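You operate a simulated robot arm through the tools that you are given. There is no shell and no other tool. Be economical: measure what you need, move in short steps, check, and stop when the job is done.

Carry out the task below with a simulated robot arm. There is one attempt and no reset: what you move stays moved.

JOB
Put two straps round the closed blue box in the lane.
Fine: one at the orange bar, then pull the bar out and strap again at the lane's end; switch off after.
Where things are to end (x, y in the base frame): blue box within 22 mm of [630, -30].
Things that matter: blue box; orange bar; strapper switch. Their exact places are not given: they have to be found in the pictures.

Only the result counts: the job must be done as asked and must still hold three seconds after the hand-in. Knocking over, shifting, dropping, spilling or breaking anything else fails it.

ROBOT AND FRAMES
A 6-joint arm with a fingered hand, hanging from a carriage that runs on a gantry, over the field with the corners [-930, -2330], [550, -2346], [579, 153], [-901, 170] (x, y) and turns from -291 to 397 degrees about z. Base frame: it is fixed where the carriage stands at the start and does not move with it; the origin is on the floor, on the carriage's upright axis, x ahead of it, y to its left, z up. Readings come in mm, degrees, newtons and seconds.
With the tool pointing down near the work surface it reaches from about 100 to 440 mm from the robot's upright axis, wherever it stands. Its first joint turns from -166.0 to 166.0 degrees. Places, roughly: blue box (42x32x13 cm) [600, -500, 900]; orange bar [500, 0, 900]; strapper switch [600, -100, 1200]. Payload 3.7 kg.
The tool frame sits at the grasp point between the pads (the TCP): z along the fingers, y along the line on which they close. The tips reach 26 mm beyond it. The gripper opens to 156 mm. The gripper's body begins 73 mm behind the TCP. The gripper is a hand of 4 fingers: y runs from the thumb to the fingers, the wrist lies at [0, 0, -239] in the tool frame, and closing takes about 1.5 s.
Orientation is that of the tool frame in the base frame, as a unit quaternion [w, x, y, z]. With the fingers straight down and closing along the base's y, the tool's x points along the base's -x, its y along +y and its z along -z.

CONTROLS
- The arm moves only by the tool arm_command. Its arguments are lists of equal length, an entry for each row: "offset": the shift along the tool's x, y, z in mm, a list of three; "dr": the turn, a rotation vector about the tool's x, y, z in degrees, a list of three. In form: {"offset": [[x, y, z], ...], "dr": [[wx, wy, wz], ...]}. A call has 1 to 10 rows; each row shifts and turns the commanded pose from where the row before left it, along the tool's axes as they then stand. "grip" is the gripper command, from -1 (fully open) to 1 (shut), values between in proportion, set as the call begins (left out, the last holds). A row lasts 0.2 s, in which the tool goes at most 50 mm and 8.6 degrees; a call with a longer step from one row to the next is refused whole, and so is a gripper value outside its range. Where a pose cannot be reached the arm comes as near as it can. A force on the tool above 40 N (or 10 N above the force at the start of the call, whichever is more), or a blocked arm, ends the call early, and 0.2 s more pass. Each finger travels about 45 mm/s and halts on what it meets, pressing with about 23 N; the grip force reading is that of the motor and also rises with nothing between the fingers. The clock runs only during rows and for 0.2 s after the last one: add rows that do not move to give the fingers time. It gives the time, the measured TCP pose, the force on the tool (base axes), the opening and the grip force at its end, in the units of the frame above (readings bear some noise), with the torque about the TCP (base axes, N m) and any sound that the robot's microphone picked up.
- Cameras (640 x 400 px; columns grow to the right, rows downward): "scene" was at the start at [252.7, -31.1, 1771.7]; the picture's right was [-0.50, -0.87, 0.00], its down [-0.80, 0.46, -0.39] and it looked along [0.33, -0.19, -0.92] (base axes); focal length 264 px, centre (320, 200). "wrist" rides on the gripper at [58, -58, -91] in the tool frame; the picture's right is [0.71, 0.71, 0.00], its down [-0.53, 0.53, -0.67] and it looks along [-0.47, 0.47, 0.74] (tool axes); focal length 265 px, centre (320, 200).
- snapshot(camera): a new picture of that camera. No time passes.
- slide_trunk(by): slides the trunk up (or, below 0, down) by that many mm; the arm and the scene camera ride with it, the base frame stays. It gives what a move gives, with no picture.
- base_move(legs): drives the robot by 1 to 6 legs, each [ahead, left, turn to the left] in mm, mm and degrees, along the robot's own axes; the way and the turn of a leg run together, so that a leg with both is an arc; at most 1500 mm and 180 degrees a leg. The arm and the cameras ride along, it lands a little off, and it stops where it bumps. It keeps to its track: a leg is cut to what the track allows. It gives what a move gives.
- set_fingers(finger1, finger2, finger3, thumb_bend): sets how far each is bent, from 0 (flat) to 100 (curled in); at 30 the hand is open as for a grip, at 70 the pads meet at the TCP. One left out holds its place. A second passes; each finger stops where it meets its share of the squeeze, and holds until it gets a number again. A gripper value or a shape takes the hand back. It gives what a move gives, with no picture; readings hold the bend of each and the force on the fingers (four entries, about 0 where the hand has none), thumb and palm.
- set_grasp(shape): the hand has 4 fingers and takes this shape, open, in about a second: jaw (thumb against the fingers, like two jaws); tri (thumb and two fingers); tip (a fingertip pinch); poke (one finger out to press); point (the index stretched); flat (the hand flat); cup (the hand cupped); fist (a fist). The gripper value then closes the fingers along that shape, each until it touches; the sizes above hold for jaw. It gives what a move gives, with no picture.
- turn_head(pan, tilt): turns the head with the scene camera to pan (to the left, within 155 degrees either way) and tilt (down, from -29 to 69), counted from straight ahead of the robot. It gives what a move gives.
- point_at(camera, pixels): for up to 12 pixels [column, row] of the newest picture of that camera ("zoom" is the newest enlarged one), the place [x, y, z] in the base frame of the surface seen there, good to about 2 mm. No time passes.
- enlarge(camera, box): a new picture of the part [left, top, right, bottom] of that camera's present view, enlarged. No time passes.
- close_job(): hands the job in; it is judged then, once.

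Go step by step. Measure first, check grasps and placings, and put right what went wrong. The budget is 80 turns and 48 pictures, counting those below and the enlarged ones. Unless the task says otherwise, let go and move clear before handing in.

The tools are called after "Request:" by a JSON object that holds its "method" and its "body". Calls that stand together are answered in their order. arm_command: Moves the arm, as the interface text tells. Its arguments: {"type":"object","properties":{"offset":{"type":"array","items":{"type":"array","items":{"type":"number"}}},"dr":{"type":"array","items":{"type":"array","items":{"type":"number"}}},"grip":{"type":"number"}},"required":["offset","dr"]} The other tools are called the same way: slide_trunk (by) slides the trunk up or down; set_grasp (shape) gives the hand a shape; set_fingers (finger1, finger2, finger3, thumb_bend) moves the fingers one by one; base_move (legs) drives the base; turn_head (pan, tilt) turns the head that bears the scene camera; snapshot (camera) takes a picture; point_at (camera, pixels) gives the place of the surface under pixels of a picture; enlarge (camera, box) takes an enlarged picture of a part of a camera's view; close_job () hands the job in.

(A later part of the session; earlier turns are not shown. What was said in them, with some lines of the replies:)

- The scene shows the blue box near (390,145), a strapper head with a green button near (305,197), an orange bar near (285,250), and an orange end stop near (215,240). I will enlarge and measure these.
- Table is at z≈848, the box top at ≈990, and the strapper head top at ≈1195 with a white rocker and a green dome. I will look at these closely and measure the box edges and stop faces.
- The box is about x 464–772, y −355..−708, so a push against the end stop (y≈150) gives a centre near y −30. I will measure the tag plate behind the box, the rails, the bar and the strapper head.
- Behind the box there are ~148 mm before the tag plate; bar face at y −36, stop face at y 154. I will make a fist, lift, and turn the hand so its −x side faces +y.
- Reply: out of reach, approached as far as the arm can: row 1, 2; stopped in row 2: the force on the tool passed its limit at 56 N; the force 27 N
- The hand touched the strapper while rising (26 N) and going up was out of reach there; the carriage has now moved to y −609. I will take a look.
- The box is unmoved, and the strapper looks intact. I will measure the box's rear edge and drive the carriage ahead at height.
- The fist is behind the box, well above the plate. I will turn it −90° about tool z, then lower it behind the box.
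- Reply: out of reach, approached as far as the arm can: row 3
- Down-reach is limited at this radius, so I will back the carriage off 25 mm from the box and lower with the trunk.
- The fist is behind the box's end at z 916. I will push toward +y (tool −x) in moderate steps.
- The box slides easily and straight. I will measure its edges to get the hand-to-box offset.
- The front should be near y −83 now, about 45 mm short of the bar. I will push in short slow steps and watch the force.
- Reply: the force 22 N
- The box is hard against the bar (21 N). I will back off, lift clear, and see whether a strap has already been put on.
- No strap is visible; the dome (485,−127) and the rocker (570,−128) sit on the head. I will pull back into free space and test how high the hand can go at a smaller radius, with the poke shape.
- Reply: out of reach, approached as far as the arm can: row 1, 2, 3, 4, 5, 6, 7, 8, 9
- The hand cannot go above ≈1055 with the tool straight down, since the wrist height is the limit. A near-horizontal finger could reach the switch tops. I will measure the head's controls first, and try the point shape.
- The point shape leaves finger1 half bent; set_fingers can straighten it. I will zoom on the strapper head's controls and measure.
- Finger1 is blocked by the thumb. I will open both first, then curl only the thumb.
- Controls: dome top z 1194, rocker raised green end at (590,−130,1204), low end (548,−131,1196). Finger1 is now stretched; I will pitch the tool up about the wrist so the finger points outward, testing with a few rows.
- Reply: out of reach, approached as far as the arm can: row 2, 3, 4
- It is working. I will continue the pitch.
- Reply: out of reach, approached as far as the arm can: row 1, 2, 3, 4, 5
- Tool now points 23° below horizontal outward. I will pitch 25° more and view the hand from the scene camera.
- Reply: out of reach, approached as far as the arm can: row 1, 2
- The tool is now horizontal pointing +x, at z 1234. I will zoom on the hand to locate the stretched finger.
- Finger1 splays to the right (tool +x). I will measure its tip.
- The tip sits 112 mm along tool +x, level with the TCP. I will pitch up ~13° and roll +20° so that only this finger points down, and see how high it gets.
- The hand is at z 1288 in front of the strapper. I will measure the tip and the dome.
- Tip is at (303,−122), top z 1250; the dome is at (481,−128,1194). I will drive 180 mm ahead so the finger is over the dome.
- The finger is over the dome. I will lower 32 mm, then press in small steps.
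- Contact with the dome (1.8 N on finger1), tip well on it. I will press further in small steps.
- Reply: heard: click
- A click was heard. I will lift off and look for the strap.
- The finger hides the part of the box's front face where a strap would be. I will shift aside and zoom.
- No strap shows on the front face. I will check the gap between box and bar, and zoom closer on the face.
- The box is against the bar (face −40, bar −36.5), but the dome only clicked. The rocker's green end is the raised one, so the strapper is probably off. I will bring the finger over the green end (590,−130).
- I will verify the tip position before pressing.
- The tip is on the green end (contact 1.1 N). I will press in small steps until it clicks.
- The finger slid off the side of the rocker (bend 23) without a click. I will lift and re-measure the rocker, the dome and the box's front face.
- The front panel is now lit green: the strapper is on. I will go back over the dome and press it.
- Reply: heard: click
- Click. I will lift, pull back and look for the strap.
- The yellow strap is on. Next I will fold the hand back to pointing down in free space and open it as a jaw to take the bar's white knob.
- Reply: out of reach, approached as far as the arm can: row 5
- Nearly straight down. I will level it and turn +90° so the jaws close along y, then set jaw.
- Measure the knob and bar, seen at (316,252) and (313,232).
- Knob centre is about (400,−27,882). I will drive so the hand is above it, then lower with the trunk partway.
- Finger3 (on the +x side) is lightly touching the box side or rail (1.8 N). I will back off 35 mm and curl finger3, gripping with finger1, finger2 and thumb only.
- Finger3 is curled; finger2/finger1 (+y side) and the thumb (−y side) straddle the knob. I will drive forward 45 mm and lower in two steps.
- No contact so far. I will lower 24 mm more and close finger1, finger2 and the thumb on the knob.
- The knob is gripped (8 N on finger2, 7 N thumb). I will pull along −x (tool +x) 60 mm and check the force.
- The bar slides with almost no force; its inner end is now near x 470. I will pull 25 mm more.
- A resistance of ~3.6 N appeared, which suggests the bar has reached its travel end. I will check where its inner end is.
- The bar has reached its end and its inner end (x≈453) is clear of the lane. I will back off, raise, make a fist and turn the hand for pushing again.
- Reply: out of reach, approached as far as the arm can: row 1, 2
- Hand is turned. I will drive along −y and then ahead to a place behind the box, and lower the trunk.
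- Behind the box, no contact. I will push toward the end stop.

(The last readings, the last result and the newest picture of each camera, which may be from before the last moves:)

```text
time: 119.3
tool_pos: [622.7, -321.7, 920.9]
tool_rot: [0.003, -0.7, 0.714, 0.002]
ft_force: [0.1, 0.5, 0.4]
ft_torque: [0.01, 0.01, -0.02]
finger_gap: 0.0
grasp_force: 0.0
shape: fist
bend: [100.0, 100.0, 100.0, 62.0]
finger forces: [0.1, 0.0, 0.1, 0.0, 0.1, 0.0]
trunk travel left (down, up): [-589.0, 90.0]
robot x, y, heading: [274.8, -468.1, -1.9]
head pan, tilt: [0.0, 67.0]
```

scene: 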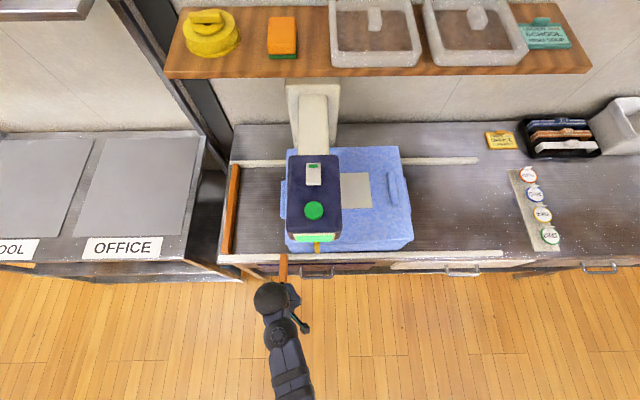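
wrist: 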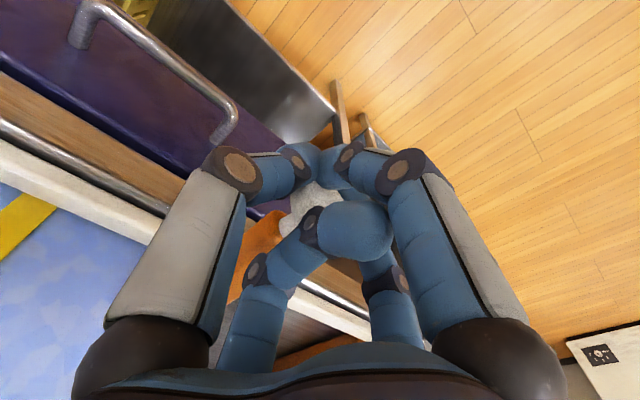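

About 38 mm remain. I will continue slowly until the stop is felt.

Request:
{"method": "arm_command", "body": {"offset": [[-6, 0, 0], [-6, 0, 0], [-6, 0, 0], [-6, 0, 0], [-4, 0, 0], [-3, 0, 0], [-3, 0, 0], [0, 0, 0]], "dr": [[0, 0, 0], [0, 0, 0], [0, 0, 0], [0, 0, 0], [0, 0, 0], [0, 0, 0], [0, 0, 0], [0, 0, 0]]}}

Request:
{"method": "arm_command", "body": {"offset": [[-3, 0, 0], [-2, 0, 0], [0, 0, 0]], "dr": [[0, 0, 0], [0, 0, 0], [0, 0, 0]]}}

```text
time: 121.1
tool_pos: [624.3, -287.3, 920.3]
tool_rot: [0.004, -0.7, 0.714, 0.001]
ft_force: [0.4, -2.7, 2.2]
ft_torque: [0.27, 0.02, -0.02]
finger_gap: 0.0
grasp_force: 0.0
shape: fist
bend: [100.0, 100.0, 100.0, 62.0]
finger forces: [0.0, 0.0, 0.1, 0.1, 0.0, 0.0]
trunk travel left (down, up): [-589.0, 90.0]
robot x, y, heading: [276.3, -470.8, -2.0]
head pan, tilt: [0.0, 67.0]
```

```text
time: 121.9
tool_pos: [624.5, -285.0, 919.9]
tool_rot: [0.003, -0.701, 0.713, 0.002]
ft_force: [-0.8, -3.9, 0.9]
ft_torque: [0.27, -0.01, 0.02]
finger_gap: 0.1
grasp_force: 0.0
shape: fist
bend: [100.0, 100.0, 100.0, 62.0]
finger forces: [0.0, 0.0, 0.1, 0.0, 0.0, 0.0]
trunk travel left (down, up): [-589.0, 90.0]
robot x, y, heading: [276.4, -469.3, -2.2]
head pan, tilt: [0.0, 67.0]
```

Request:
{"method": "arm_command", "body": {"offset": [[-3, 0, 0], [-3, 0, 0], [0, 0, 0]], "dr": [[0, 0, 0], [0, 0, 0], [0, 0, 0]]}}

Request:
{"method": "arm_command", "body": {"offset": [[15, 0, 0], [25, 0, 0], [25, 0, 0], [25, 0, 0], [0, 0, 0]], "dr": [[0, 0, 0], [0, 0, 0], [0, 0, 0], [0, 0, 0], [0, 0, 0]]}}

Request:
{"method": "slide_trunk", "body": {"by": 90}}

Request:
{"method": "base_move", "body": {"legs": [[-375, 0, 0]]}}

Request:
{"method": "turn_head", "body": {"pan": 30, "tilt": 48}}

Request:
{"method": "snapshot", "body": {"camera": "scene"}}

```text
time: 122.7
tool_pos: [624.3, -277.7, 922.5]
tool_rot: [0.004, -0.701, 0.714, 0.001]
ft_force: [-1.0, -2.0, 1.6]
ft_torque: [0.21, -0.02, -0.01]
finger_gap: 0.3
grasp_force: 0.0
shape: fist
bend: [100.0, 100.0, 100.0, 62.0]
finger forces: [0.0, 0.0, 0.0, 0.0, 0.1, 0.0]
trunk travel left (down, up): [-589.0, 90.0]
robot x, y, heading: [274.9, -466.3, -2.2]
head pan, tilt: [0.0, 67.0]
```

```text
time: 123.9
tool_pos: [622.8, -366.0, 919.7]
tool_rot: [0.004, -0.701, 0.713, 0.001]
ft_force: [-0.1, 0.6, -0.4]
ft_torque: [-0.02, 0.02, 0.03]
finger_gap: 0.0
grasp_force: 0.1
shape: fist
bend: [100.0, 100.0, 100.0, 62.0]
finger forces: [0.0, 0.0, 0.1, 0.0, 0.0, 0.0]
trunk travel left (down, up): [-589.0, 90.0]
robot x, y, heading: [275.5, -470.1, -1.7]
head pan, tilt: [0.0, 67.0]
```

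```text
time: 125.1
tool_pos: [623.4, -365.5, 1010.8]
tool_rot: [0.004, -0.701, 0.713, 0.001]
ft_force: [1.1, -0.9, 0.2]
ft_torque: [-0.02, 0.04, -0.03]
finger_gap: 0.1
grasp_force: 0.1
shape: fist
bend: [100.0, 100.0, 100.0, 62.0]
finger forces: [0.0, 0.1, 0.0, 0.0, 0.1, 0.1]
trunk travel left (down, up): [-679.0, 0.0]
robot x, y, heading: [274.0, -470.6, -2.4]
head pan, tilt: [0.0, 67.0]
```

```text
time: 127.5
tool_pos: [243.8, -352.1, 1009.5]
tool_rot: [0.004, -0.701, 0.713, 0.002]
ft_force: [0.4, -0.2, 0.2]
ft_torque: [0.0, 0.0, -0.02]
finger_gap: 0.0
grasp_force: 0.0
shape: fist
bend: [100.0, 100.0, 100.0, 62.0]
finger forces: [0.0, 0.1, 0.1, 0.1, 0.0, 0.0]
trunk travel left (down, up): [-679.0, 0.0]
robot x, y, heading: [-100.7, -459.0, -1.9]
head pan, tilt: [0.0, 67.0]
```

```text
time: 128.5
tool_pos: [245.5, -351.6, 1010.1]
tool_rot: [0.004, -0.703, 0.712, 0.001]
ft_force: [-0.4, 0.0, 0.7]
ft_torque: [0.01, 0.0, -0.03]
finger_gap: 0.0
grasp_force: 0.1
shape: fist
bend: [100.0, 100.0, 100.0, 62.0]
finger forces: [0.0, 0.0, 0.0, 0.0, 0.1, 0.0]
trunk travel left (down, up): [-679.0, 0.0]
robot x, y, heading: [-100.3, -460.7, -1.8]
head pan, tilt: [30.0, 48.0]
```

```text
4 pictures are left
```

scene: 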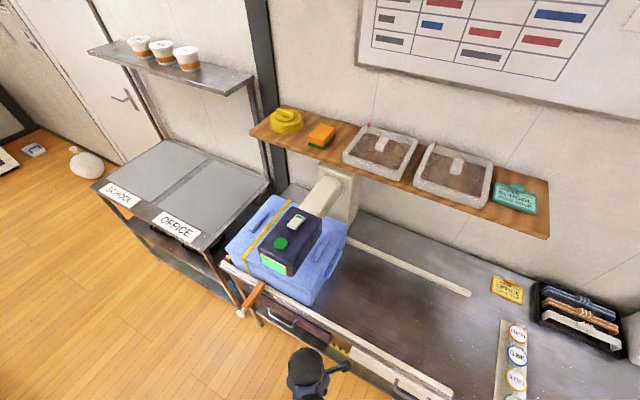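

The box, with its first strap, is now under the head near the stop. I will measure whether it reaches the end stop.

Request:
{"method": "point_at", "body": {"camera": "scene", "pixels": [[275, 196], [226, 251], [230, 247], [347, 228], [306, 304], [325, 262], [310, 304], [330, 270], [222, 262], [248, 213], [262, 203], [337, 246]]}}

Request:
{"method": "enlarge", "body": {"camera": "scene", "box": [210, 180, 360, 320]}}

```text
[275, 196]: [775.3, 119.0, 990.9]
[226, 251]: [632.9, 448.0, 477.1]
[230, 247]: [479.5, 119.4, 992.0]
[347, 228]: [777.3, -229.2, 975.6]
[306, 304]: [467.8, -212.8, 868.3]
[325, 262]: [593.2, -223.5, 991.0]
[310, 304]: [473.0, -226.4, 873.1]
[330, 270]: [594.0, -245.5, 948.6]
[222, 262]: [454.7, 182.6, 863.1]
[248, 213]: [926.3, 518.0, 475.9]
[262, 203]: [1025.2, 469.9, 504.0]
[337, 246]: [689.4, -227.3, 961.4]
```

```text
2.86 times, centred on (285, 250) of scene
```

zoom: 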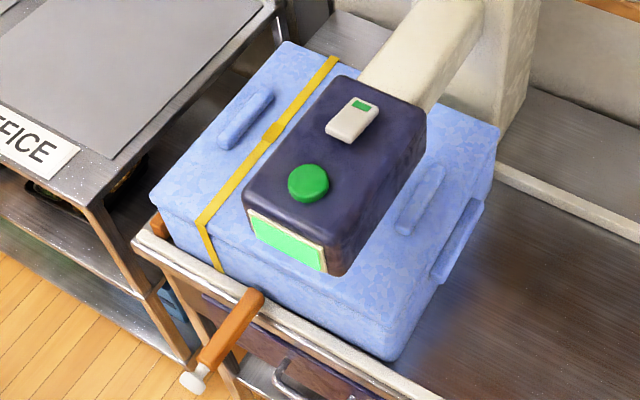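

The rear face is at y≈−226, so the front is near +134, some 20 mm short of the stop at 154. I will return and push on until the stop is felt.

Request:
{"method": "base_move", "body": {"legs": [[378, -8, 0]]}}

Request:
{"method": "slide_trunk", "body": {"by": -90}}

Request:
{"method": "arm_command", "body": {"offset": [[-20, 0, 0], [-20, 0, 0], [-20, 0, 0], [-12, 0, 0], [-5, 0, 0], [-5, 0, 0], [-4, 0, 0], [0, 0, 0]], "dr": [[0, 0, 0], [0, 0, 0], [0, 0, 0], [0, 0, 0], [0, 0, 0], [0, 0, 0], [0, 0, 0], [0, 0, 0]]}}

```text
time: 130.9
tool_pos: [625.1, -370.7, 1009.6]
tool_rot: [0.003, -0.703, 0.711, 0.001]
ft_force: [0.9, 0.2, 0.0]
ft_torque: [-0.01, 0.01, 0.03]
finger_gap: 0.0
grasp_force: 0.2
shape: fist
bend: [100.0, 100.0, 100.0, 62.0]
finger forces: [0.0, 0.0, 0.1, 0.0, 0.0, 0.0]
trunk travel left (down, up): [-679.0, 0.0]
robot x, y, heading: [276.7, -477.8, -1.7]
head pan, tilt: [30.0, 48.0]
```

```text
time: 132.1
tool_pos: [625.2, -369.2, 919.6]
tool_rot: [0.003, -0.703, 0.711, 0.001]
ft_force: [-0.7, 0.3, 0.1]
ft_torque: [-0.01, 0.01, 0.04]
finger_gap: 0.0
grasp_force: 0.1
shape: fist
bend: [100.0, 100.0, 100.0, 62.0]
finger forces: [0.0, 0.1, 0.0, 0.0, 0.0, 0.0]
trunk travel left (down, up): [-589.0, 90.0]
robot x, y, heading: [279.5, -475.2, -1.8]
head pan, tilt: [30.0, 48.0]
```

```text
time: 133.9
tool_pos: [626.3, -282.4, 920.2]
tool_rot: [0.003, -0.703, 0.711, 0.002]
ft_force: [0.7, -0.8, 0.1]
ft_torque: [0.01, 0.02, 0.0]
finger_gap: 0.0
grasp_force: 0.1
shape: fist
bend: [100.0, 100.0, 100.0, 62.0]
finger forces: [0.0, 0.0, 0.0, 0.0, 0.0, 0.0]
trunk travel left (down, up): [-589.0, 90.0]
robot x, y, heading: [277.8, -476.3, -1.4]
head pan, tilt: [30.0, 48.0]
```

Request:
{"method": "arm_command", "body": {"offset": [[-4, 0, 0], [-4, 0, 0], [-4, 0, 0], [-4, 0, 0], [-3, 0, 0], [0, 0, 0]], "dr": [[0, 0, 0], [0, 0, 0], [0, 0, 0], [0, 0, 0], [0, 0, 0], [0, 0, 0]]}}

Request:
{"method": "arm_command", "body": {"offset": [[-2, 0, 0], [-2, 0, 0], [0, 0, 0]], "dr": [[0, 0, 0], [0, 0, 0], [0, 0, 0]]}}

Request:
{"method": "arm_command", "body": {"offset": [[-2, 0, 0], [-2, 0, 0], [0, 0, 0]], "dr": [[0, 0, 0], [0, 0, 0], [0, 0, 0]]}}

```text
time: 135.3
tool_pos: [626.1, -268.8, 919.1]
tool_rot: [0.002, -0.703, 0.712, 0.001]
ft_force: [-5.4, -25.0, 16.1]
ft_torque: [2.67, -0.37, 0.25]
finger_gap: 0.0
grasp_force: 0.0
shape: fist
bend: [100.0, 100.0, 100.0, 62.0]
finger forces: [0.0, 0.1, 0.1, 0.0, 0.0, 0.0]
trunk travel left (down, up): [-589.0, 90.0]
robot x, y, heading: [277.1, -476.8, -1.4]
head pan, tilt: [30.0, 48.0]
```

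```text
time: 135.8
tool_pos: [625.5, -269.5, 919.4]
tool_rot: [-0.001, -0.701, 0.713, 0.002]
ft_force: [-5.9, -16.2, 7.3]
ft_torque: [1.6, -0.35, 0.26]
finger_gap: 0.3
grasp_force: 0.1
shape: fist
bend: [100.0, 100.0, 100.0, 62.0]
finger forces: [0.1, 0.0, 0.0, 0.0, 0.0, 0.0]
trunk travel left (down, up): [-589.0, 90.0]
robot x, y, heading: [278.5, -475.7, -1.9]
head pan, tilt: [30.0, 48.0]
stopped in row 2: the force on the tool passed its limit at 43 N (the readings are from after the stop); the commanded pose is now the measured one
```

```text
time: 136.7
tool_pos: [624.6, -267.8, 918.6]
tool_rot: [-0.004, -0.7, 0.714, 0.002]
ft_force: [-3.6, -22.9, 5.2]
ft_torque: [2.01, -0.24, 0.12]
finger_gap: 0.1
grasp_force: 0.0
shape: fist
bend: [100.0, 100.0, 100.0, 62.0]
finger forces: [0.1, 0.0, 0.0, 0.0, 0.1, 0.0]
trunk travel left (down, up): [-589.0, 90.0]
robot x, y, heading: [276.6, -478.2, -1.8]
head pan, tilt: [30.0, 48.0]
stopped in row 3: the force on the tool passed its limit at 40 N (the readings are from after the stop); the commanded pose is now the measured one
```

The box is now firmly blocked (40 N). I will retreat and measure again.

Request:
{"method": "arm_command", "body": {"offset": [[15, 0, 0], [25, 0, 0], [25, 0, 0], [25, 0, 0], [0, 0, 0]], "dr": [[0, 0, 0], [0, 0, 0], [0, 0, 0], [0, 0, 0], [0, 0, 0]]}}

Request:
{"method": "slide_trunk", "body": {"by": 90}}

Request:
{"method": "base_move", "body": {"legs": [[-375, 0, 0]]}}

Request:
{"method": "snapshot", "body": {"camera": "scene"}}

```text
time: 137.9
tool_pos: [625.4, -351.0, 917.7]
tool_rot: [0.0, -0.702, 0.713, 0.002]
ft_force: [0.7, 0.5, -0.1]
ft_torque: [-0.04, 0.04, -0.02]
finger_gap: 0.0
grasp_force: 0.0
shape: fist
bend: [100.0, 100.0, 100.0, 62.0]
finger forces: [0.0, 0.0, 0.0, 0.1, 0.0, 0.1]
trunk travel left (down, up): [-589.0, 90.0]
robot x, y, heading: [280.2, -480.0, -1.6]
head pan, tilt: [30.0, 48.0]
```

```text
time: 139.2
tool_pos: [626.0, -350.8, 1008.5]
tool_rot: [0.0, -0.701, 0.713, 0.002]
ft_force: [0.2, 0.1, -0.1]
ft_torque: [-0.01, 0.02, 0.01]
finger_gap: 0.0
grasp_force: 0.1
shape: fist
bend: [100.0, 100.0, 100.0, 62.0]
finger forces: [0.0, 0.0, 0.1, 0.0, 0.0, 0.1]
trunk travel left (down, up): [-679.0, 0.0]
robot x, y, heading: [275.9, -477.0, -2.2]
head pan, tilt: [30.0, 48.0]
```

```text
time: 141.5
tool_pos: [257.5, -339.7, 1009.4]
tool_rot: [0.001, -0.702, 0.712, 0.002]
ft_force: [-0.5, 0.0, -0.1]
ft_torque: [-0.03, -0.02, -0.01]
finger_gap: 0.0
grasp_force: 0.0
shape: fist
bend: [100.0, 100.0, 100.0, 62.0]
finger forces: [0.0, 0.0, 0.0, 0.1, 0.1, 0.1]
trunk travel left (down, up): [-679.0, 0.0]
robot x, y, heading: [-90.9, -465.6, -1.5]
head pan, tilt: [30.0, 48.0]
```

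```text
2 pictures are left
```

scene: 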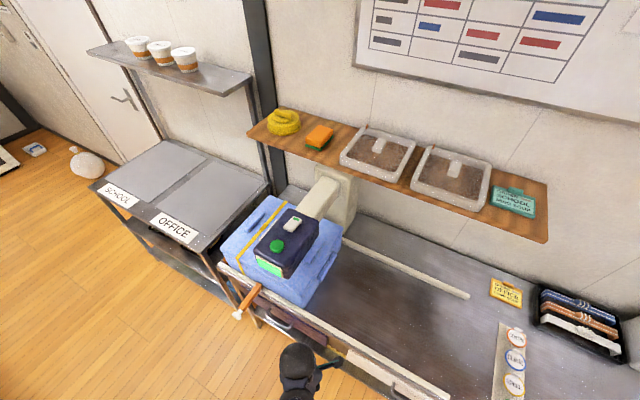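

Request:
{"method": "point_at", "body": {"camera": "scene", "pixels": [[270, 198], [225, 248], [342, 228], [340, 240], [330, 262], [303, 304], [300, 292], [322, 254], [218, 262], [222, 256], [223, 268], [248, 221]]}}

```text
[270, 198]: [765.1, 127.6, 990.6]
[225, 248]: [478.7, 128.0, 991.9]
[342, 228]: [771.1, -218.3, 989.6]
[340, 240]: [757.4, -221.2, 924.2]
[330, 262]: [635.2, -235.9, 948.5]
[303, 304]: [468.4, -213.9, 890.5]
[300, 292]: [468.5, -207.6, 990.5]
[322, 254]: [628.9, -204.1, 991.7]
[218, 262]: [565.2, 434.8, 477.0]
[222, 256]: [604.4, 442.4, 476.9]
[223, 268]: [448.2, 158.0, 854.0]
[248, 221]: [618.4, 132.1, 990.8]
```

The box centre is about (620,−42), with its front end at the stop: within 22 mm of the goal. Now I will form the pointing finger again and pitch the hand up for pressing the dome.

Request:
{"method": "set_fingers", "body": {"finger1": 10, "finger2": 100, "finger3": 100, "thumb_bend": 10}}

Request:
{"method": "set_fingers", "body": {"finger1": 10, "thumb_bend": 100}}

Request:
{"method": "arm_command", "body": {"offset": [[0, -35, -3], [0, -35, -3], [0, -35, -3], [0, -35, -3], [0, -35, -3], [0, -35, -3], [0, -35, -3], [0, -35, -3], [0, 0, 0]], "dr": [[8.5, 0, 0], [8.5, 0, 0], [8.5, 0, 0], [8.5, 0, 0], [8.5, 0, 0], [8.5, 0, 0], [8.5, 0, 0], [8.5, 0, 0], [0, 0, 0]]}}

Request:
{"method": "arm_command", "body": {"offset": [[0, -32, -3], [0, -32, -3], [0, -32, -3], [0, -32, -3], [0, 0, 0]], "dr": [[8.5, 0, 0], [8.5, 0, 0], [8.5, 0, 0], [8.5, 0, 0], [0, 0, 0]]}}

```text
time: 142.5
tool_pos: [256.3, -340.1, 1007.8]
tool_rot: [0.002, -0.702, 0.712, 0.002]
ft_force: [0.2, 0.1, 0.7]
ft_torque: [0.0, 0.0, 0.04]
finger_gap: 138.8
grasp_force: 0.0
shape: fingers
bend: [11.0, 100.0, 100.0, 10.0]
finger forces: [0.0, 0.0, 0.1, 0.0, 0.0, 0.0]
trunk travel left (down, up): [-679.0, 0.0]
robot x, y, heading: [-91.8, -469.4, -1.6]
head pan, tilt: [30.0, 48.0]
```

```text
time: 143.5
tool_pos: [256.8, -340.2, 1007.6]
tool_rot: [0.001, -0.702, 0.712, 0.002]
ft_force: [-0.3, 0.4, 0.5]
ft_torque: [0.0, -0.01, -0.03]
finger_gap: 95.6
grasp_force: 0.0
shape: fingers
bend: [11.0, 100.0, 100.0, 90.0]
finger forces: [0.0, 0.0, 0.0, 0.0, 0.0, 0.1]
trunk travel left (down, up): [-679.0, 0.0]
robot x, y, heading: [-89.5, -464.8, -1.6]
head pan, tilt: [30.0, 48.0]
```

```text
time: 145.5
tool_pos: [486.4, -324.3, 1112.3]
tool_rot: [0.395, -0.58, 0.592, -0.397]
ft_force: [0.2, -0.3, 0.0]
ft_torque: [0.02, 0.0, -0.01]
finger_gap: 95.6
grasp_force: 0.0
shape: fingers
bend: [11.0, 100.0, 100.0, 91.0]
finger forces: [0.0, 0.0, 0.0, 0.0, 0.0, 0.0]
out of reach, approached as far as the arm can: row 2, 3, 4, 5, 6
trunk travel left (down, up): [-679.0, 0.0]
robot x, y, heading: [-88.8, -467.5, -1.3]
head pan, tilt: [30.0, 48.0]
```

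```text
time: 146.7
tool_pos: [493.4, -326.9, 1242.1]
tool_rot: [-0.547, 0.441, -0.449, 0.552]
ft_force: [0.6, 0.0, 0.2]
ft_torque: [-0.01, 0.02, 0.02]
finger_gap: 95.4
grasp_force: 0.1
shape: fingers
bend: [11.0, 100.0, 100.0, 91.0]
finger forces: [0.0, 0.1, 0.1, 0.0, 0.0, 0.1]
trunk travel left (down, up): [-679.0, 0.0]
robot x, y, heading: [-88.9, -465.5, -1.3]
head pan, tilt: [30.0, 48.0]
```

Pitched 12° up at z 1242. I will lift 47 mm and roll +20°.

Request:
{"method": "arm_command", "body": {"offset": [[0, -23, 5], [0, -23, 5], [0, 0, 0], [0, 0, 0], [0, 0, 0], [0, 0, 0]], "dr": [[0, 0, 0], [0, 0, 0], [0, 0, 7], [0, 0, 7], [0, 0, 6], [0, 0, 0]]}}

```text
time: 148.1
tool_pos: [500.1, -317.4, 1264.3]
tool_rot: [0.635, -0.356, 0.519, -0.448]
ft_force: [-0.6, 0.2, 0.1]
ft_torque: [0.01, -0.01, -0.02]
finger_gap: 95.5
grasp_force: 0.0
shape: fingers
bend: [11.0, 100.0, 100.0, 91.0]
finger forces: [0.1, 0.0, 0.1, 0.0, 0.1, 0.0]
out of reach, approached as far as the arm can: row 1, 2
trunk travel left (down, up): [-679.0, 0.0]
robot x, y, heading: [-88.6, -467.4, -1.5]
head pan, tilt: [30.0, 48.0]
```

Tip should be offset (+8,−109) from the TCP. I will drive back, along +y, and ahead so the tip is over the dome.

Request:
{"method": "base_move", "body": {"legs": [[-200, 0, 0], [0, 297, 0], [171, 0, 0]]}}

Request:
{"method": "turn_head", "body": {"pan": -5, "tilt": 55}}

```text
time: 152.5
tool_pos: [479.0, -22.3, 1264.0]
tool_rot: [0.634, -0.357, 0.52, -0.448]
ft_force: [-0.5, 0.3, -0.2]
ft_torque: [-0.01, 0.0, -0.01]
finger_gap: 95.4
grasp_force: 0.0
shape: fingers
bend: [11.0, 100.0, 100.0, 91.0]
finger forces: [0.0, 0.1, 0.0, 0.1, 0.1, 0.0]
trunk travel left (down, up): [-679.0, 0.0]
robot x, y, heading: [-111.4, -170.1, -1.6]
head pan, tilt: [30.0, 48.0]
```

```text
time: 153.5
tool_pos: [478.0, -22.3, 1263.7]
tool_rot: [0.633, -0.357, 0.52, -0.449]
ft_force: [-0.4, -0.5, 0.2]
ft_torque: [-0.01, -0.03, -0.04]
finger_gap: 95.5
grasp_force: 0.2
shape: fingers
bend: [11.0, 100.0, 100.0, 91.0]
finger forces: [0.1, 0.0, 0.0, 0.0, 0.1, 0.0]
trunk travel left (down, up): [-679.0, 0.0]
robot x, y, heading: [-110.9, -171.3, -1.6]
head pan, tilt: [-5.0, 55.0]
```

TCP is at (478,−22): tip over the dome. I will lower 16 mm first.

Request:
{"method": "arm_command", "body": {"offset": [[1.36, 3.7, -0.8], [1.36, 3.7, -0.8], [1.36, 3.7, -0.8], [1.36, 3.7, -0.8], [0, 0, 0]], "dr": [[0, 0, 0], [0, 0, 0], [0, 0, 0], [0, 0, 0], [0, 0, 0]]}}

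Request:
{"method": "arm_command", "body": {"offset": [[0.7, 1.85, -0.4], [0.7, 1.85, -0.4], [0.7, 1.85, -0.4], [0.7, 1.85, -0.4], [0, 0, 0]], "dr": [[0, 0, 0], [0, 0, 0], [0, 0, 0], [0, 0, 0], [0, 0, 0]]}}

```text
time: 154.7
tool_pos: [478.1, -23.2, 1247.3]
tool_rot: [0.633, -0.356, 0.52, -0.449]
ft_force: [0.4, -0.5, 1.3]
ft_torque: [0.0, 0.0, -0.01]
finger_gap: 95.5
grasp_force: 0.0
shape: fingers
bend: [11.0, 100.0, 100.0, 91.0]
finger forces: [0.0, 0.0, 0.1, 0.0, 0.0, 0.0]
trunk travel left (down, up): [-679.0, 0.0]
robot x, y, heading: [-109.7, -174.5, -1.6]
head pan, tilt: [-5.0, 55.0]
```

```text
time: 155.9
tool_pos: [478.4, -21.5, 1238.9]
tool_rot: [0.633, -0.357, 0.519, -0.449]
ft_force: [0.5, -1.6, 0.8]
ft_torque: [-0.01, -0.01, 0.03]
finger_gap: 95.5
grasp_force: 0.7
shape: fingers
bend: [11.0, 100.0, 100.0, 91.0]
finger forces: [0.8, 0.0, 0.0, 0.1, 0.0, 0.1]
trunk travel left (down, up): [-679.0, 0.0]
robot x, y, heading: [-112.4, -169.8, -1.7]
head pan, tilt: [-5.0, 55.0]
```

Contact as predicted at z 1239. I will press 8–10 mm until the click.

Request:
{"method": "arm_command", "body": {"offset": [[0.7, 1.85, -0.4], [0.7, 1.85, -0.4], [0.7, 1.85, -0.4], [0.7, 1.85, -0.4], [0, 0, 0]], "dr": [[0, 0, 0], [0, 0, 0], [0, 0, 0], [0, 0, 0], [0, 0, 0]]}}

```text
time: 157.1
tool_pos: [478.6, -21.8, 1231.5]
tool_rot: [0.633, -0.355, 0.52, -0.45]
ft_force: [-1.6, 0.6, 4.1]
ft_torque: [-0.39, 0.13, -0.16]
finger_gap: 95.3
grasp_force: 1.7
shape: fingers
bend: [11.0, 100.0, 100.0, 91.0]
finger forces: [4.5, 0.1, 0.1, 0.0, 0.0, 0.1]
trunk travel left (down, up): [-679.0, 0.0]
robot x, y, heading: [-113.0, -169.3, -1.6]
head pan, tilt: [-5.0, 55.0]
heard: click
```

Click. I will lift off, pull back and check the second strap.

Request:
{"method": "arm_command", "body": {"offset": [[-2.8, -7.4, 1.6], [-2.8, -7.4, 1.6], [-2.8, -7.4, 1.6], [-2.8, -7.4, 1.6], [0, 0, 0], [0, 0, 0]], "dr": [[0, 0, 0], [0, 0, 0], [0, 0, 0], [0, 0, 0], [0, 0, 0], [0, 0, 0]]}}

Request:
{"method": "base_move", "body": {"legs": [[-180, 0, 0], [0, 120, 0]]}}

Request:
{"method": "enlarge", "body": {"camera": "scene", "box": [230, 110, 410, 260]}}

```text
time: 158.5
tool_pos: [479.7, -23.4, 1263.6]
tool_rot: [0.634, -0.356, 0.52, -0.449]
ft_force: [-0.7, -0.8, 0.0]
ft_torque: [0.0, -0.05, 0.01]
finger_gap: 95.7
grasp_force: 0.0
shape: fingers
bend: [11.0, 100.0, 100.0, 91.0]
finger forces: [0.0, 0.0, 0.1, 0.0, 0.1, 0.0]
trunk travel left (down, up): [-679.0, 0.0]
robot x, y, heading: [-112.0, -170.6, -2.0]
head pan, tilt: [-5.0, 55.0]
```

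```text
time: 160.8
tool_pos: [303.1, 99.9, 1262.3]
tool_rot: [0.633, -0.356, 0.52, -0.45]
ft_force: [0.8, 0.0, 0.5]
ft_torque: [0.01, 0.02, 0.0]
finger_gap: 95.6
grasp_force: 0.1
shape: fingers
bend: [11.0, 100.0, 100.0, 91.0]
finger forces: [0.0, 0.0, 0.0, 0.1, 0.0, 0.0]
trunk travel left (down, up): [-679.0, 0.0]
robot x, y, heading: [-288.5, -42.9, -1.7]
head pan, tilt: [-5.0, 55.0]
```

```text
2.67 times, centred on (320, 185) of scene
```

zoom: 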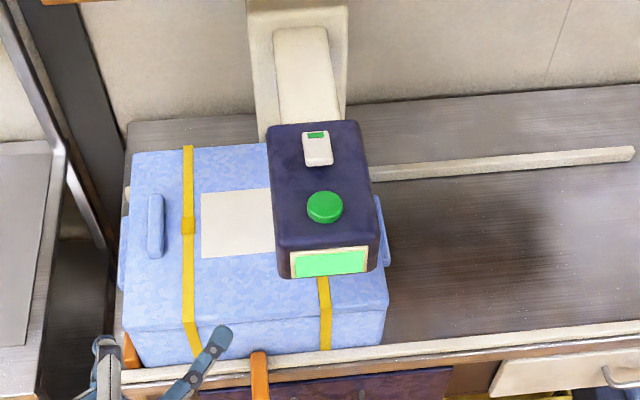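

Both straps are on. I will measure the rocker ends and the box corners for final confirmation before switching off.

Request:
{"method": "point_at", "body": {"camera": "zoom", "pixels": [[316, 135], [318, 158], [318, 163], [310, 148], [326, 148], [157, 225], [135, 155], [125, 325], [128, 355], [123, 265], [222, 335], [228, 330]]}}

Request:
{"method": "base_move", "body": {"legs": [[0, -114, 0], [235, 0, 0]]}}

```text
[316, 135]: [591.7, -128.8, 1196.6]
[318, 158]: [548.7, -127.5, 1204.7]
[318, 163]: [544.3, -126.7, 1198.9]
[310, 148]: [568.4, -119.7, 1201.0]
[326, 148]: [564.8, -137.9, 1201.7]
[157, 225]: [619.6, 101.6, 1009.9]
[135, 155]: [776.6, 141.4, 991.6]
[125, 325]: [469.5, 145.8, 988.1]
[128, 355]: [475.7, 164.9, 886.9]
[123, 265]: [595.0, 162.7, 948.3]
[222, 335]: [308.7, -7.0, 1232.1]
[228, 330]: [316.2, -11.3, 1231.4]
```

```text
time: 163.4
tool_pos: [534.7, -22.3, 1261.4]
tool_rot: [0.633, -0.355, 0.521, -0.45]
ft_force: [-0.5, -0.1, 0.3]
ft_torque: [0.0, -0.01, -0.01]
finger_gap: 95.5
grasp_force: 0.0
shape: fingers
bend: [11.0, 100.0, 100.0, 91.0]
finger forces: [0.1, 0.0, 0.1, 0.0, 0.0, 0.1]
trunk travel left (down, up): [-679.0, 0.0]
robot x, y, heading: [-55.8, -164.5, -2.0]
head pan, tilt: [-5.0, 55.0]
```

Box centre ≈(621,−39). The rocker's near end (548,−128) is now raised; I will shift the tip 5 mm ahead and lower onto it, pressing in steps.

Request:
{"method": "arm_command", "body": {"offset": [[-2.5, 2, 4.9], [1.36, 3.7, -0.8], [1.36, 3.7, -0.8], [0.7, 1.85, -0.4], [0.7, 1.85, -0.4], [0.7, 1.85, -0.4], [0.7, 1.85, -0.4], [0, 0, 0]], "dr": [[0, 0, 0], [0, 0, 0], [0, 0, 0], [0, 0, 0], [0, 0, 0], [0, 0, 0], [0, 0, 0], [0, 0, 0]]}}

Request:
{"method": "arm_command", "body": {"offset": [[0.7, 1.85, -0.4], [0.7, 1.85, -0.4], [0.7, 1.85, -0.4], [0, 0, 0], [0, 0, 0]], "dr": [[0, 0, 0], [0, 0, 0], [0, 0, 0], [0, 0, 0], [0, 0, 0]]}}

```text
time: 165.2
tool_pos: [540.0, -19.5, 1245.9]
tool_rot: [0.632, -0.356, 0.521, -0.449]
ft_force: [-0.1, 0.6, 0.2]
ft_torque: [-0.01, -0.03, -0.03]
finger_gap: 95.3
grasp_force: 0.0
shape: fingers
bend: [11.0, 100.0, 100.0, 91.0]
finger forces: [0.0, 0.0, 0.0, 0.0, 0.0, 0.0]
trunk travel left (down, up): [-679.0, 0.0]
robot x, y, heading: [-50.6, -166.5, -1.7]
head pan, tilt: [-5.0, 55.0]
```

```text
time: 166.4
tool_pos: [539.5, -17.8, 1240.0]
tool_rot: [0.633, -0.356, 0.52, -0.45]
ft_force: [-0.5, -0.2, 1.4]
ft_torque: [-0.2, 0.01, -0.04]
finger_gap: 94.9
grasp_force: 1.0
shape: fingers
bend: [11.0, 100.0, 100.0, 91.0]
finger forces: [1.9, 0.0, 0.0, 0.0, 0.1, 0.0]
trunk travel left (down, up): [-679.0, 0.0]
robot x, y, heading: [-56.6, -165.4, -1.6]
head pan, tilt: [-5.0, 55.0]
```

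Request:
{"method": "arm_command", "body": {"offset": [[0.7, 1.85, -0.4], [0.7, 1.85, -0.4], [0.7, 1.85, -0.4], [0.7, 1.85, -0.4], [0, 0, 0]], "dr": [[0, 0, 0], [0, 0, 0], [0, 0, 0], [0, 0, 0], [0, 0, 0]]}}

Request:
{"method": "arm_command", "body": {"offset": [[0.7, 1.85, -0.4], [0.7, 1.85, -0.4], [0.7, 1.85, -0.4], [0, 0, 0]], "dr": [[0, 0, 0], [0, 0, 0], [0, 0, 0], [0, 0, 0]]}}

```text
time: 167.6
tool_pos: [540.3, -18.4, 1232.8]
tool_rot: [0.633, -0.355, 0.52, -0.451]
ft_force: [-4.5, -0.8, 9.7]
ft_torque: [-1.01, 0.06, -0.46]
finger_gap: 94.2
grasp_force: 5.1
shape: fingers
bend: [13.0, 100.0, 100.0, 91.0]
finger forces: [10.5, 0.1, 0.0, 0.0, 0.0, 0.0]
trunk travel left (down, up): [-679.0, 0.0]
robot x, y, heading: [-56.5, -164.8, -1.8]
head pan, tilt: [-5.0, 55.0]
```

```text
time: 168.6
tool_pos: [540.3, -18.5, 1225.2]
tool_rot: [0.633, -0.355, 0.52, -0.45]
ft_force: [-4.6, 1.0, 10.4]
ft_torque: [-1.04, 0.06, -0.41]
finger_gap: 93.7
grasp_force: 5.2
shape: fingers
bend: [15.0, 100.0, 100.0, 91.0]
finger forces: [11.2, 0.0, 0.0, 0.1, 0.0, 0.0]
trunk travel left (down, up): [-679.0, 0.0]
robot x, y, heading: [-57.0, -165.6, -1.6]
head pan, tilt: [-5.0, 55.0]
```

The force holds at ~10 N while it goes down. I will press a bit further, then lift, pull away and use the last picture to check.

Request:
{"method": "arm_command", "body": {"offset": [[0.7, 1.85, -0.4], [0.7, 1.85, -0.4], [0, 0, 0]], "dr": [[0, 0, 0], [0, 0, 0], [0, 0, 0]]}}

Request:
{"method": "arm_command", "body": {"offset": [[-2.8, -7.4, 1.6], [-2.8, -7.4, 1.6], [-2.8, -7.4, 1.6], [-2.8, -7.4, 1.6], [-2.1, -5.5, 1.2], [0, 0, 0]], "dr": [[0, 0, 0], [0, 0, 0], [0, 0, 0], [0, 0, 0], [0, 0, 0], [0, 0, 0]]}}

Request:
{"method": "base_move", "body": {"legs": [[-240, 0, 0], [0, 120, 0]]}}

Request:
{"method": "enlarge", "body": {"camera": "scene", "box": [240, 120, 400, 250]}}

```text
time: 169.4
tool_pos: [541.8, -19.3, 1223.9]
tool_rot: [0.634, -0.355, 0.519, -0.451]
ft_force: [-11.5, 1.0, 26.8]
ft_torque: [-1.71, 1.55, -0.78]
finger_gap: 94.5
grasp_force: 21.6
shape: fingers
bend: [15.0, 100.0, 100.0, 91.0]
finger forces: [43.3, 0.0, 0.1, 0.0, 0.0, 0.0]
trunk travel left (down, up): [-679.0, 0.0]
robot x, y, heading: [-57.0, -166.9, -1.9]
head pan, tilt: [-5.0, 55.0]
```

```text
time: 170.8
tool_pos: [539.3, -19.3, 1259.0]
tool_rot: [0.632, -0.355, 0.521, -0.45]
ft_force: [0.0, -0.3, -0.3]
ft_torque: [0.05, 0.03, 0.0]
finger_gap: 95.7
grasp_force: 0.1
shape: fingers
bend: [11.0, 100.0, 100.0, 91.0]
finger forces: [0.0, 0.0, 0.0, 0.0, 0.1, 0.0]
trunk travel left (down, up): [-679.0, 0.0]
robot x, y, heading: [-53.9, -164.7, -1.8]
head pan, tilt: [-5.0, 55.0]
```

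```text
time: 173.4
tool_pos: [303.0, 107.7, 1259.6]
tool_rot: [0.633, -0.356, 0.52, -0.45]
ft_force: [0.1, -0.8, -0.5]
ft_torque: [-0.01, 0.02, 0.01]
finger_gap: 96.0
grasp_force: 0.0
shape: fingers
bend: [11.0, 100.0, 100.0, 91.0]
finger forces: [0.0, 0.0, 0.0, 0.0, 0.1, 0.0]
trunk travel left (down, up): [-679.0, 0.0]
robot x, y, heading: [-291.9, -41.2, -1.3]
head pan, tilt: [-5.0, 55.0]
```

```text
3.08 times, centred on (320, 185) of scene
```

zoom: 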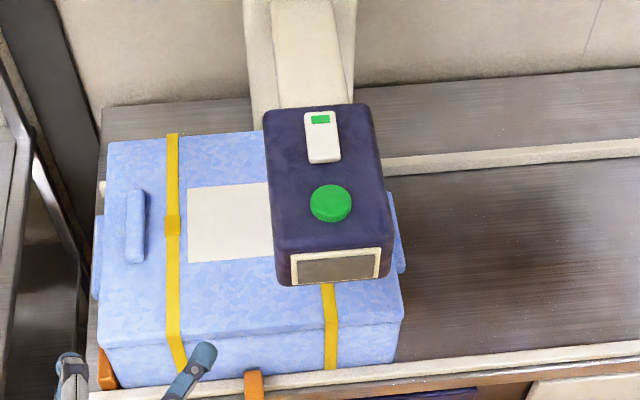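

The panel is dark again, so the strapper is off. Both yellow straps are on the box, it stands at the lane's end, and the hand is clear, so I am handing in.

Request:
{"method": "close_job", "body": {}}

```text
The job is handed in.
```

The job is handed in: both straps are round the blue box and it stands at the lane's end, centred at about (621, −39), roughly 13 mm from the goal. The orange bar is pulled out and the strapper is switched off (its front panel is dark in the last picture).

- **Strapper off at the start:** my first press of the green button did nothing. I turned the strapper on at its switch and pressed again for the first strap.
- **Stray contacts:** the hand bumped the strapper once at about 56 N while lifting, and one finger lightly touched something by the lane, probably the box or rail. I saw nothing shifted or damaged in the pictures afterwards.
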